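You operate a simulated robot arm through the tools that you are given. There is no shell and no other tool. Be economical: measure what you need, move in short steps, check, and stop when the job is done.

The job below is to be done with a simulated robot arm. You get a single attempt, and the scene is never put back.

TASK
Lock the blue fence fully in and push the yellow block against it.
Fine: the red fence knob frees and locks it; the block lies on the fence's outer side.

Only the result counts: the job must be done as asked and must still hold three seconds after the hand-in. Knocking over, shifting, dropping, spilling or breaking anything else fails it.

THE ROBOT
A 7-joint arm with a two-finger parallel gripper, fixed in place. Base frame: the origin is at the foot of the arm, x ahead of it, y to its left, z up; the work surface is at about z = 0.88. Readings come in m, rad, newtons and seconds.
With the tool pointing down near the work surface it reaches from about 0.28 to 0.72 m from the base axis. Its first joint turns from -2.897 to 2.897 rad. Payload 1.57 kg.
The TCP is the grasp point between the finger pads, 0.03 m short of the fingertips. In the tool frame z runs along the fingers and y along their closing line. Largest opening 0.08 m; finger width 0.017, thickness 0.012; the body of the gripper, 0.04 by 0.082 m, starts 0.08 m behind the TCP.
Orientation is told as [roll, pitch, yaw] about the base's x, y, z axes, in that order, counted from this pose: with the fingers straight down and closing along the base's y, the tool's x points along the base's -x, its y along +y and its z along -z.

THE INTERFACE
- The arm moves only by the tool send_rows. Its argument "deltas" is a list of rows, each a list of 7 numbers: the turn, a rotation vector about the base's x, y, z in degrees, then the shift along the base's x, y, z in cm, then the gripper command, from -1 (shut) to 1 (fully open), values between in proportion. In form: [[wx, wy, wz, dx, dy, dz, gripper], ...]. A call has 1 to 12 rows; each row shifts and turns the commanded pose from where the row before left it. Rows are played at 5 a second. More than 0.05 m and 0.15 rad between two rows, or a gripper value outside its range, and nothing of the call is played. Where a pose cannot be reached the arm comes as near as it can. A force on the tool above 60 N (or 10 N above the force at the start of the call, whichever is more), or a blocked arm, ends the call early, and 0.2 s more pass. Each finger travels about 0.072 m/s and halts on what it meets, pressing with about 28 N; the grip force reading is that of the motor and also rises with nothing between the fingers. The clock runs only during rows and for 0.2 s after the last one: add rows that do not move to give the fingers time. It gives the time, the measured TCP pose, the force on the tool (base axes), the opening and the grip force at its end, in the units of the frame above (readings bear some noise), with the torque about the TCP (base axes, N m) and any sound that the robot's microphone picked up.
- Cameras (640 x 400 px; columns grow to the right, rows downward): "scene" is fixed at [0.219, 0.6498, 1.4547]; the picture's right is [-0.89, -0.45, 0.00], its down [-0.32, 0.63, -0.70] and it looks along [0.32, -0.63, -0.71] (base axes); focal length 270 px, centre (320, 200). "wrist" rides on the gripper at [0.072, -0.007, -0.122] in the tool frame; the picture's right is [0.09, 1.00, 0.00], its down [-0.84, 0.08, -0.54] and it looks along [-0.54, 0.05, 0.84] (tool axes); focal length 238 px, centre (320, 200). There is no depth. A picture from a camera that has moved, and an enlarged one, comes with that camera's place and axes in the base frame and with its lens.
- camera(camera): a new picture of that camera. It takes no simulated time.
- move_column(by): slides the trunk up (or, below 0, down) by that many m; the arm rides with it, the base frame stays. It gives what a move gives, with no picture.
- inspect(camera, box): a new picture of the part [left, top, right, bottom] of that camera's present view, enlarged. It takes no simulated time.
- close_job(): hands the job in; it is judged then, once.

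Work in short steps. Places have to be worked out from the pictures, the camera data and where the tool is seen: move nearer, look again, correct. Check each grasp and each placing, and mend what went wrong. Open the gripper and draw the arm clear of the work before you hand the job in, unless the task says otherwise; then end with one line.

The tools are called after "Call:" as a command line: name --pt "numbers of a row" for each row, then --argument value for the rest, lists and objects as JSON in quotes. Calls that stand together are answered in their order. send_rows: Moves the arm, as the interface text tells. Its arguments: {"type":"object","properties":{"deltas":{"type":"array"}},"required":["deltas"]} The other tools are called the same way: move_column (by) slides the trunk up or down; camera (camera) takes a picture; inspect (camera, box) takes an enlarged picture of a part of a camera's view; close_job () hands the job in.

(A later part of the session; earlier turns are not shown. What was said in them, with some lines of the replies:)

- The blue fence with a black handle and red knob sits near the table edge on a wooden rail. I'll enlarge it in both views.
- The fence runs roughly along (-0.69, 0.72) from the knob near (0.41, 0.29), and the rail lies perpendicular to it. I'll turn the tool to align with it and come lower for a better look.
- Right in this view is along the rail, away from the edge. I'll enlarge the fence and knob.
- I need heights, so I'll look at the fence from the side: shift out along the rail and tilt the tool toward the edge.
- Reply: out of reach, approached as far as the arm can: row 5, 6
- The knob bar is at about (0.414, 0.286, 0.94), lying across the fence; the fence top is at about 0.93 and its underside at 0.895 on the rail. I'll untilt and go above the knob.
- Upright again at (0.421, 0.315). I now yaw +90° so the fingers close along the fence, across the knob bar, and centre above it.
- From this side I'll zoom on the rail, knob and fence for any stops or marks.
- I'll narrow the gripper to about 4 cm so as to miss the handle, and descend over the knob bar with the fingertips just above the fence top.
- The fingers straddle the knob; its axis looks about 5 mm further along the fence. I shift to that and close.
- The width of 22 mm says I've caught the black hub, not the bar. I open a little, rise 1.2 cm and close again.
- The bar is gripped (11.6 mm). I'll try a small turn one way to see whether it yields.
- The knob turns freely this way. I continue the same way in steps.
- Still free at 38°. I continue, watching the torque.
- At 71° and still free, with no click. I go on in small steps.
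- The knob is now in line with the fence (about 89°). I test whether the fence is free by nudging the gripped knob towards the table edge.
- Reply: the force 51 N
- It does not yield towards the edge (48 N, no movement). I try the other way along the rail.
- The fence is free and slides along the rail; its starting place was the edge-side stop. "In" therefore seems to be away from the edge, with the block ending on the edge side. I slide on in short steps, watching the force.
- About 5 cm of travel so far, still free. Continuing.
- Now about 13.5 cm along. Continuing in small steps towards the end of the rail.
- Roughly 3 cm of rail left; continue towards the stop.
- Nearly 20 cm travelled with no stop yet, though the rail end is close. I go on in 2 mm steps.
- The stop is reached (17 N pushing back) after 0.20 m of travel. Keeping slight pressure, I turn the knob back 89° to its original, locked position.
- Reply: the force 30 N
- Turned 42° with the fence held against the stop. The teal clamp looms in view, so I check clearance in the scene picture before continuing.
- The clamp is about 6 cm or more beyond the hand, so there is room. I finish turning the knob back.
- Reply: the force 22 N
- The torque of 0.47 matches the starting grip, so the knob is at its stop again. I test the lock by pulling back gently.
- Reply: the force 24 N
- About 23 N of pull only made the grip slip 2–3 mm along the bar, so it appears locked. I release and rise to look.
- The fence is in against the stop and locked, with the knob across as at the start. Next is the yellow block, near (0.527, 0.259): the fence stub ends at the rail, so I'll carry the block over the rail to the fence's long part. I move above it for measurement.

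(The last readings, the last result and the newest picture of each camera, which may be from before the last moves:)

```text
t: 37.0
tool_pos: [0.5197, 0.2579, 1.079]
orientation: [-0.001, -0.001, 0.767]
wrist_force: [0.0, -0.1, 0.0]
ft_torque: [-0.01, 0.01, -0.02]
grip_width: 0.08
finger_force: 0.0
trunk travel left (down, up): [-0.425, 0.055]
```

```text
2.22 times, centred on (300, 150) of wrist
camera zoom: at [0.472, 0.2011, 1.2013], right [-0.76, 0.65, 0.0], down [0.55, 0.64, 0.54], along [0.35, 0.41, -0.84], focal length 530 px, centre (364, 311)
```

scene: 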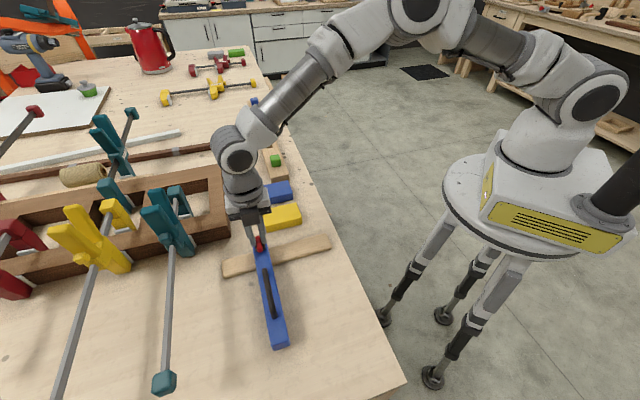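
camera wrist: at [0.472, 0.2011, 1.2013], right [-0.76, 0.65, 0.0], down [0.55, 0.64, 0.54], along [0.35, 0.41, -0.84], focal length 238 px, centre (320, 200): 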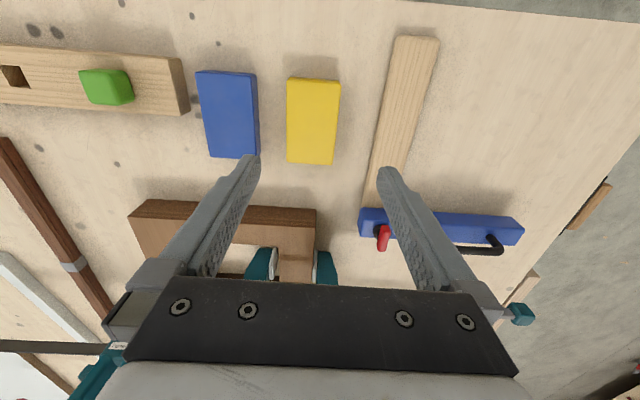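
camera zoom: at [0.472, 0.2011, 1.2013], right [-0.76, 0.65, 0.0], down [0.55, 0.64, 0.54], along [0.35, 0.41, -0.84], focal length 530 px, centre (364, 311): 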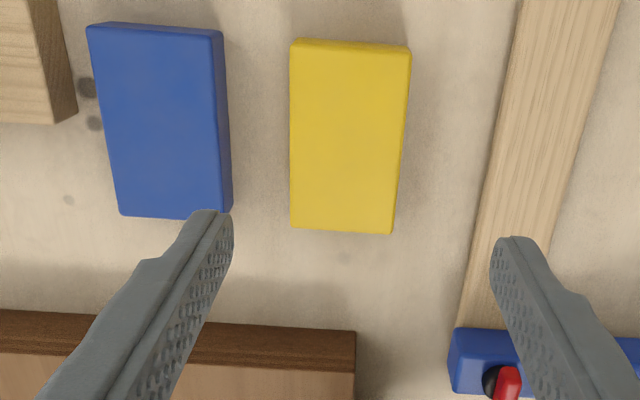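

The block is 0.06 × 0.10 m, centred at about (0.531, 0.256), and aligned with the rail; the gap to the blue block (~3.5 cm) leaves room for a finger. I centre on it and descend.

Call:
send_rows --pt "0 0 0.6 1.1 -0.2 -2 1" --pt "0 0 0.5 0 0 -2.5 1" --pt "0 0 0 0 0 -2.5 1" --pt "0 0 0 0 0 -2.5 1" --pt "0 0 0 0 0 -2 1" --pt "0 0 0 0 0 0 1"

Call:
camera --camera "wrist"

Call:
inspect --camera "scene" --box '[220, 150, 340, 250]'

```text
t: 38.4
tool_pos: [0.5307, 0.256, 0.9641]
orientation: [-0.003, 0.001, 0.788]
wrist_force: [-0.3, 0.1, -0.4]
ft_torque: [-0.02, -0.02, 0.01]
grip_width: 0.0798
finger_force: 0.0
trunk travel left (down, up): [-0.425, 0.055]
```

```text
taken
camera wrist: at [0.4845, 0.1986, 1.0859], right [-0.77, 0.64, 0.0], down [0.54, 0.65, 0.54], along [0.35, 0.42, -0.84], focal length 238 px, centre (320, 200)
```

wrist: 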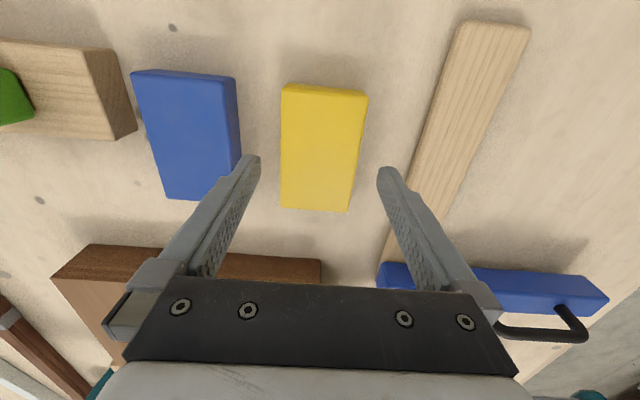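

```text
4.00 times, centred on (280, 200) of scene
camera zoom: at [0.219, 0.6498, 1.4547], right [-0.89, -0.45, 0.0], down [-0.32, 0.63, -0.7], along [0.32, -0.63, -0.71], focal length 1081 px, centre (480, 200)
```

zoom: 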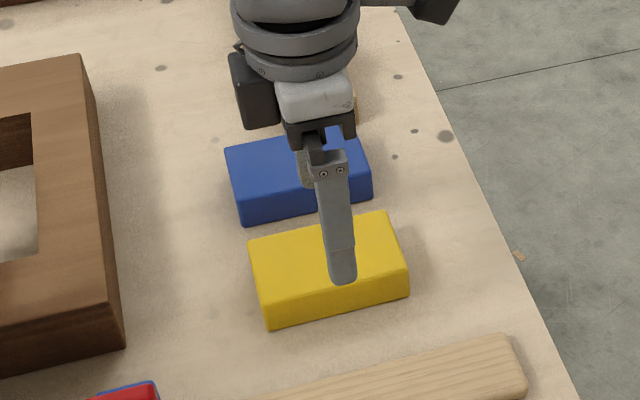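

The fingers straddle the block centrally. Descend the remaining 4.5 cm and close.

Call:
send_rows --pt "0 0 0 0 0 -1.5 1" --pt "0 0 0 0 0 -1.5 1" --pt "0 0 0 0 0 -1.3 1" --pt "0 0 0 0 0 0 1" --pt "0 0 0 0 0 0 0.5" --pt "0 0 0 0 0 0 0" --pt "0 0 0 0 0 0 -0.5" --pt "0 0 0 0 0 0 -1"

Call:
camera --camera "wrist"

```text
t: 40.2
tool_pos: [0.5301, 0.2563, 0.9203]
orientation: [-0.002, -0.001, 0.786]
wrist_force: [-0.5, -0.3, -1.0]
ft_torque: [-0.02, 0.01, -0.02]
grip_width: 0.0615
finger_force: 28.7
trunk travel left (down, up): [-0.425, 0.055]
```

```text
taken
camera wrist: at [0.4838, 0.1985, 1.0427], right [-0.77, 0.64, 0.0], down [0.54, 0.65, 0.54], along [0.35, 0.42, -0.84], focal length 238 px, centre (320, 200)
```

wrist: 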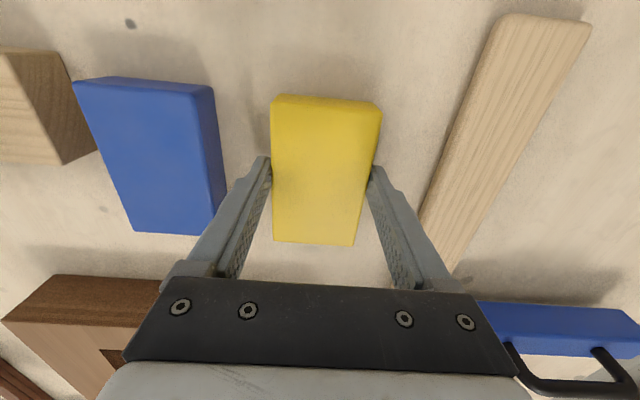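

The block is held (61.5 mm). I lift it 6 cm and carry it over the rail to in front of the long part of the fence.

Call:
send_rows --pt "0 0 0 0 0 2 -1" --pt "0 0 0 0 0 2 -1" --pt "0 0 0 0 0 2 -1" --pt "0 0 0 -2 2 0 -1" --pt "0 0 0 -2 2.7 0 -1" --pt "0 0 0 -2 3 0 -1" --pt "0 0 0 -2 3 0 -1" --pt "0 0 0 -2 3 0 -1" --pt "0 0 0 -1.5 3 0 -1" --pt "0 0 0 0 3.3 0 -1" --pt "0 0 0 0 0 0 -1"

Call:
camera --camera "wrist"

Call:
inspect --camera "scene" --box '[180, 160, 380, 360]'

```text
t: 42.6
tool_pos: [0.4152, 0.4556, 0.9789]
orientation: [-0.001, 0.003, 0.787]
wrist_force: [-0.3, -0.6, -2.3]
ft_torque: [-0.02, -0.03, 0.0]
grip_width: 0.0615
finger_force: 28.1
trunk travel left (down, up): [-0.425, 0.055]
```

```text
taken
camera wrist: at [0.3689, 0.3986, 1.1024], right [-0.77, 0.64, 0.0], down [0.54, 0.65, 0.54], along [0.35, 0.42, -0.84], focal length 238 px, centre (320, 200)
```

wrist: 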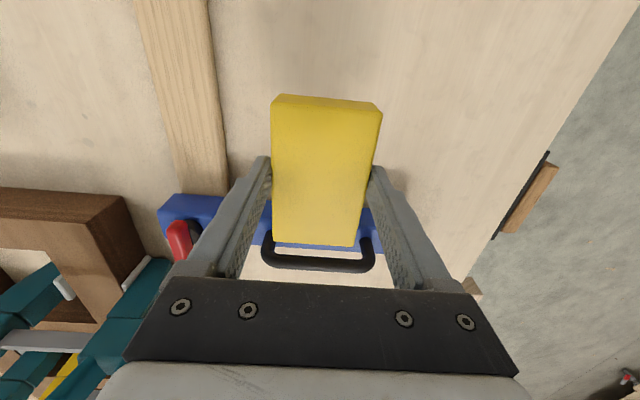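

```text
2.00 times, centred on (280, 260) of scene
camera zoom: at [0.219, 0.6498, 1.4547], right [-0.89, -0.45, 0.0], down [-0.32, 0.63, -0.7], along [0.32, -0.63, -0.71], focal length 540 px, centre (400, 80)
```

zoom: 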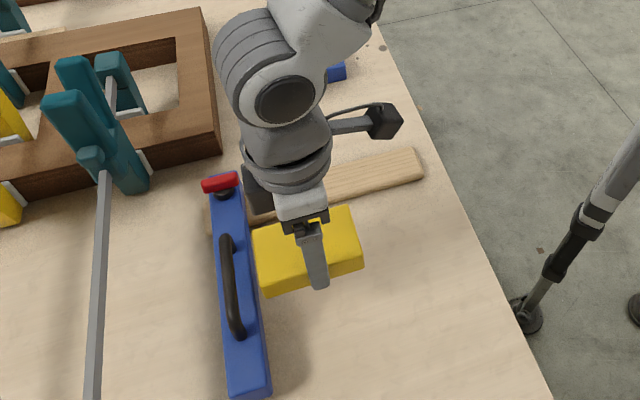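

Block is well held. I back off 1.5 cm from the fence to be safe and lower it to the table.

Call:
send_rows --pt "0 0 0 -1.05 -1.05 0 -1" --pt "0 0 0 0 0 -1.5 -1" --pt "0 0 0 0 0 -1.5 -1" --pt "0 0 0 0 0 -1.5 -1" --pt "0 0 0 0 0 -0.8 -1" --pt "0 0 0 0 0 -0.4 -1" --pt "0 0 0 0 0 0 -1"

Call:
camera --camera "wrist"

Call:
inspect --camera "scene" --box '[220, 200, 360, 340]'

```text
t: 44.2
tool_pos: [0.404, 0.4459, 0.9223]
orientation: [-0.001, 0.001, 0.787]
wrist_force: [0.9, -1.2, -1.8]
ft_torque: [-0.01, 0.03, -0.01]
grip_width: 0.0615
finger_force: 28.1
trunk travel left (down, up): [-0.425, 0.055]
```

```text
taken
camera wrist: at [0.3587, 0.389, 1.0451], right [-0.77, 0.64, 0.0], down [0.54, 0.65, 0.54], along [0.35, 0.42, -0.84], focal length 238 px, centre (320, 200)
```

wrist: 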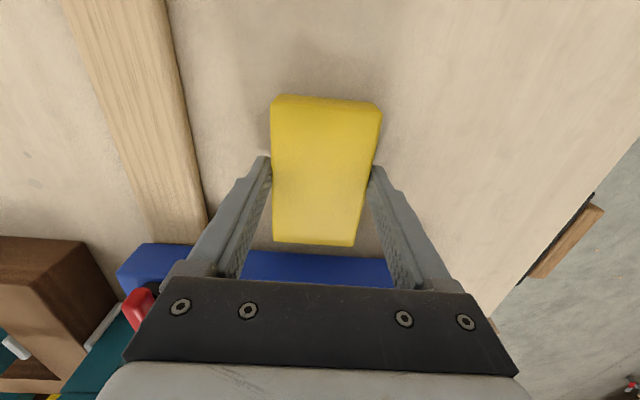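

```text
2.86 times, centred on (290, 270) of scene
camera zoom: at [0.219, 0.6498, 1.4547], right [-0.89, -0.45, 0.0], down [-0.32, 0.63, -0.7], along [0.32, -0.63, -0.71], focal length 772 px, centre (406, 0)
```

zoom: 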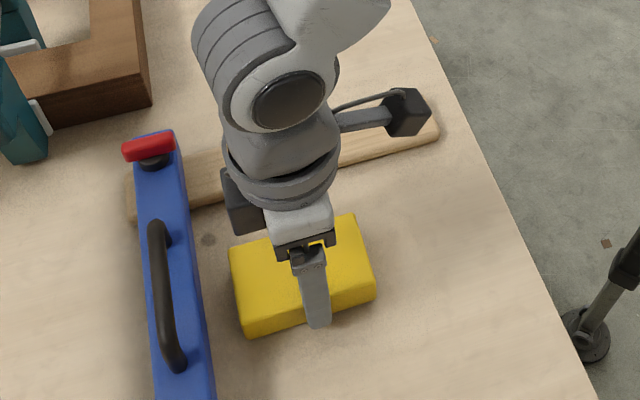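

The block is just at the table, about 3.5 cm short of the fence. I push it along the rail direction, first 2.8 cm.

Call:
send_rows --pt "0 0 0 0 0 -0.15 -1" --pt "0 0 0 0.5 0.5 0 -1" --pt "0 0 0 0.5 0.5 0 -1" --pt "0 0 0 0.5 0.5 0 -1" --pt "0 0 0 0.5 0.5 0 -1" --pt "0 0 0 0 0 0 -1"

Call:
inspect --camera "scene" --box '[220, 200, 360, 340]'

```text
t: 45.6
tool_pos: [0.4225, 0.4628, 0.9199]
orientation: [-0.001, 0.008, 0.787]
wrist_force: [-14.5, -14.5, 0.6]
ft_torque: [-0.09, 0.1, -0.12]
grip_width: 0.0615
finger_force: 28.4
trunk travel left (down, up): [-0.425, 0.055]
```

```text
2.86 times, centred on (290, 270) of scene
camera zoom: at [0.219, 0.6498, 1.4547], right [-0.89, -0.45, 0.0], down [-0.32, 0.63, -0.7], along [0.32, -0.63, -0.71], focal length 772 px, centre (406, 0)
```

zoom: 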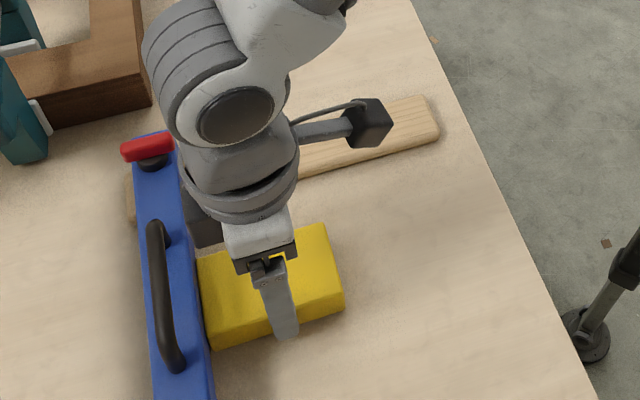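

Contact: 20 N pushing back and the block face is on the fence. I open the gripper, holding still, and look.

Call:
send_rows --pt "0 0 0 0 0 0 -0.2" --pt "0 0 0 0 0 0 0.6" --pt "0 0 0 0 0 0 0.9" --pt "0 0 0 0 0 0 0.9" --pt "0 0 0 0 0 2 0.9" --pt "0 0 0 0 0 3 0.9" --pt "0 0 0 0 0 4 0.9" --pt "0 0 0 -3 -3 2 0.9" --pt "0 0 0 0 0 0 1"

Call:
camera --camera "wrist"

Call:
inspect --camera "wrist" --box '[220, 80, 440, 240]'

Call:
inspect --camera "scene" --box '[220, 200, 360, 340]'

```text
t: 47.6
tool_pos: [0.3954, 0.4363, 1.0325]
orientation: [-0.001, 0.0, 0.786]
wrist_force: [-0.4, 0.3, 0.6]
ft_torque: [0.01, 0.0, 0.02]
grip_width: 0.0799
finger_force: 0.1
trunk travel left (down, up): [-0.425, 0.055]
```

```text
taken
camera wrist: at [0.3479, 0.3781, 1.1546], right [-0.77, 0.64, 0.0], down [0.54, 0.65, 0.54], along [0.35, 0.42, -0.84], focal length 238 px, centre (320, 200)
```

wrist: 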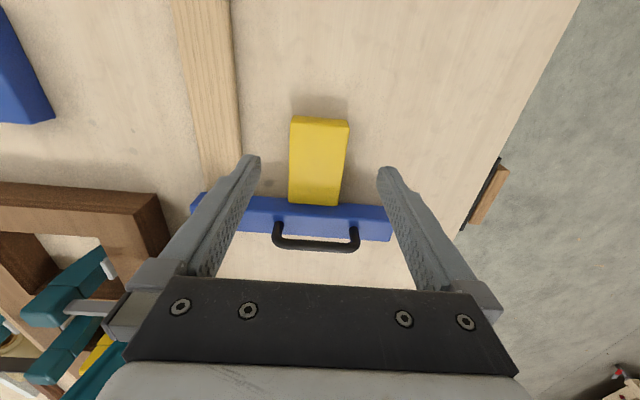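

```text
2.50 times, centred on (330, 160) of wrist
camera zoom: at [0.3479, 0.3781, 1.1546], right [-0.77, 0.64, 0.0], down [0.54, 0.65, 0.54], along [0.35, 0.42, -0.84], focal length 596 px, centre (295, 300)
```

zoom: 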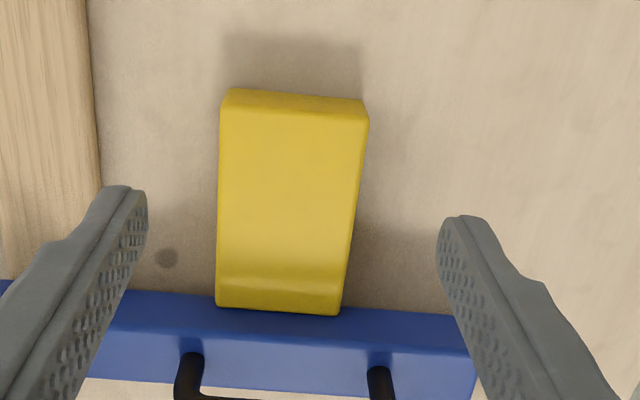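

```text
2.86 times, centred on (290, 270) of scene
camera zoom: at [0.219, 0.6498, 1.4547], right [-0.89, -0.45, 0.0], down [-0.32, 0.63, -0.7], along [0.32, -0.63, -0.71], focal length 772 px, centre (406, 0)
```

zoom: 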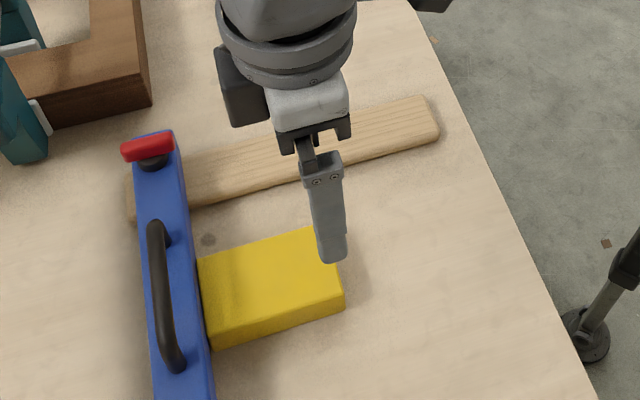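

The block sits flush on the fence, which is still at its stop with the knob across. I draw the arm clear and take a last look.

Call:
send_rows --pt "0 0 0 -1 -2 4 1" --pt "0 0 0 -1 -3 3 1" --pt "0 0 0 0 -3 3 1" --pt "0 0 0 0 -3 2 1" --pt "0 0 0 0 -3 0 1" --pt "0 0 0 0 -3 0 1" --pt "0 0 0 0 0 0 1"

Call:
inspect --camera "scene" --box '[180, 160, 380, 360]'

Call:
camera --camera "scene"

```text
t: 49.2
tool_pos: [0.3755, 0.264, 1.1525]
orientation: [-0.002, 0.0, 0.785]
wrist_force: [-0.3, 0.2, 0.0]
ft_torque: [0.01, 0.02, 0.01]
grip_width: 0.08
finger_force: 0.2
trunk travel left (down, up): [-0.425, 0.055]
```

```text
2.00 times, centred on (280, 260) of scene
camera zoom: at [0.219, 0.6498, 1.4547], right [-0.89, -0.45, 0.0], down [-0.32, 0.63, -0.7], along [0.32, -0.63, -0.71], focal length 540 px, centre (400, 80)
```

zoom: 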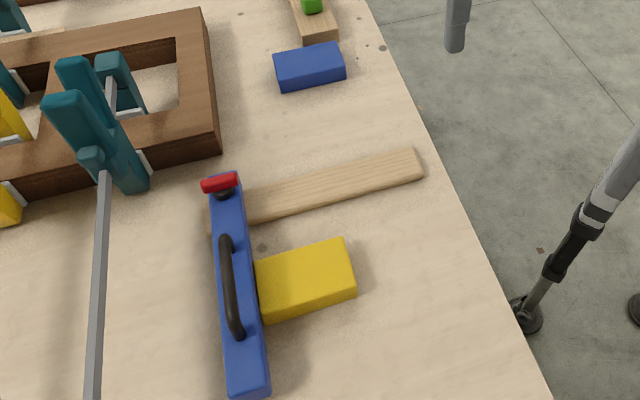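

```text
taken
```

scene: 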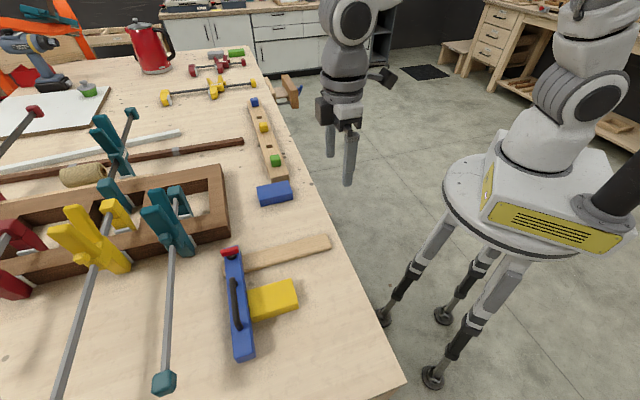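

The fence is locked at its inner stop, the block rests against it, and nothing else has moved. Handing in.

Call:
close_job

```text
The job is handed in.
```

I slid the blue fence to the stop at the rail end away from the table edge and locked it with the red knob. The yellow block rests flush against the fence's table-edge side, and the arm is clear with the gripper open.
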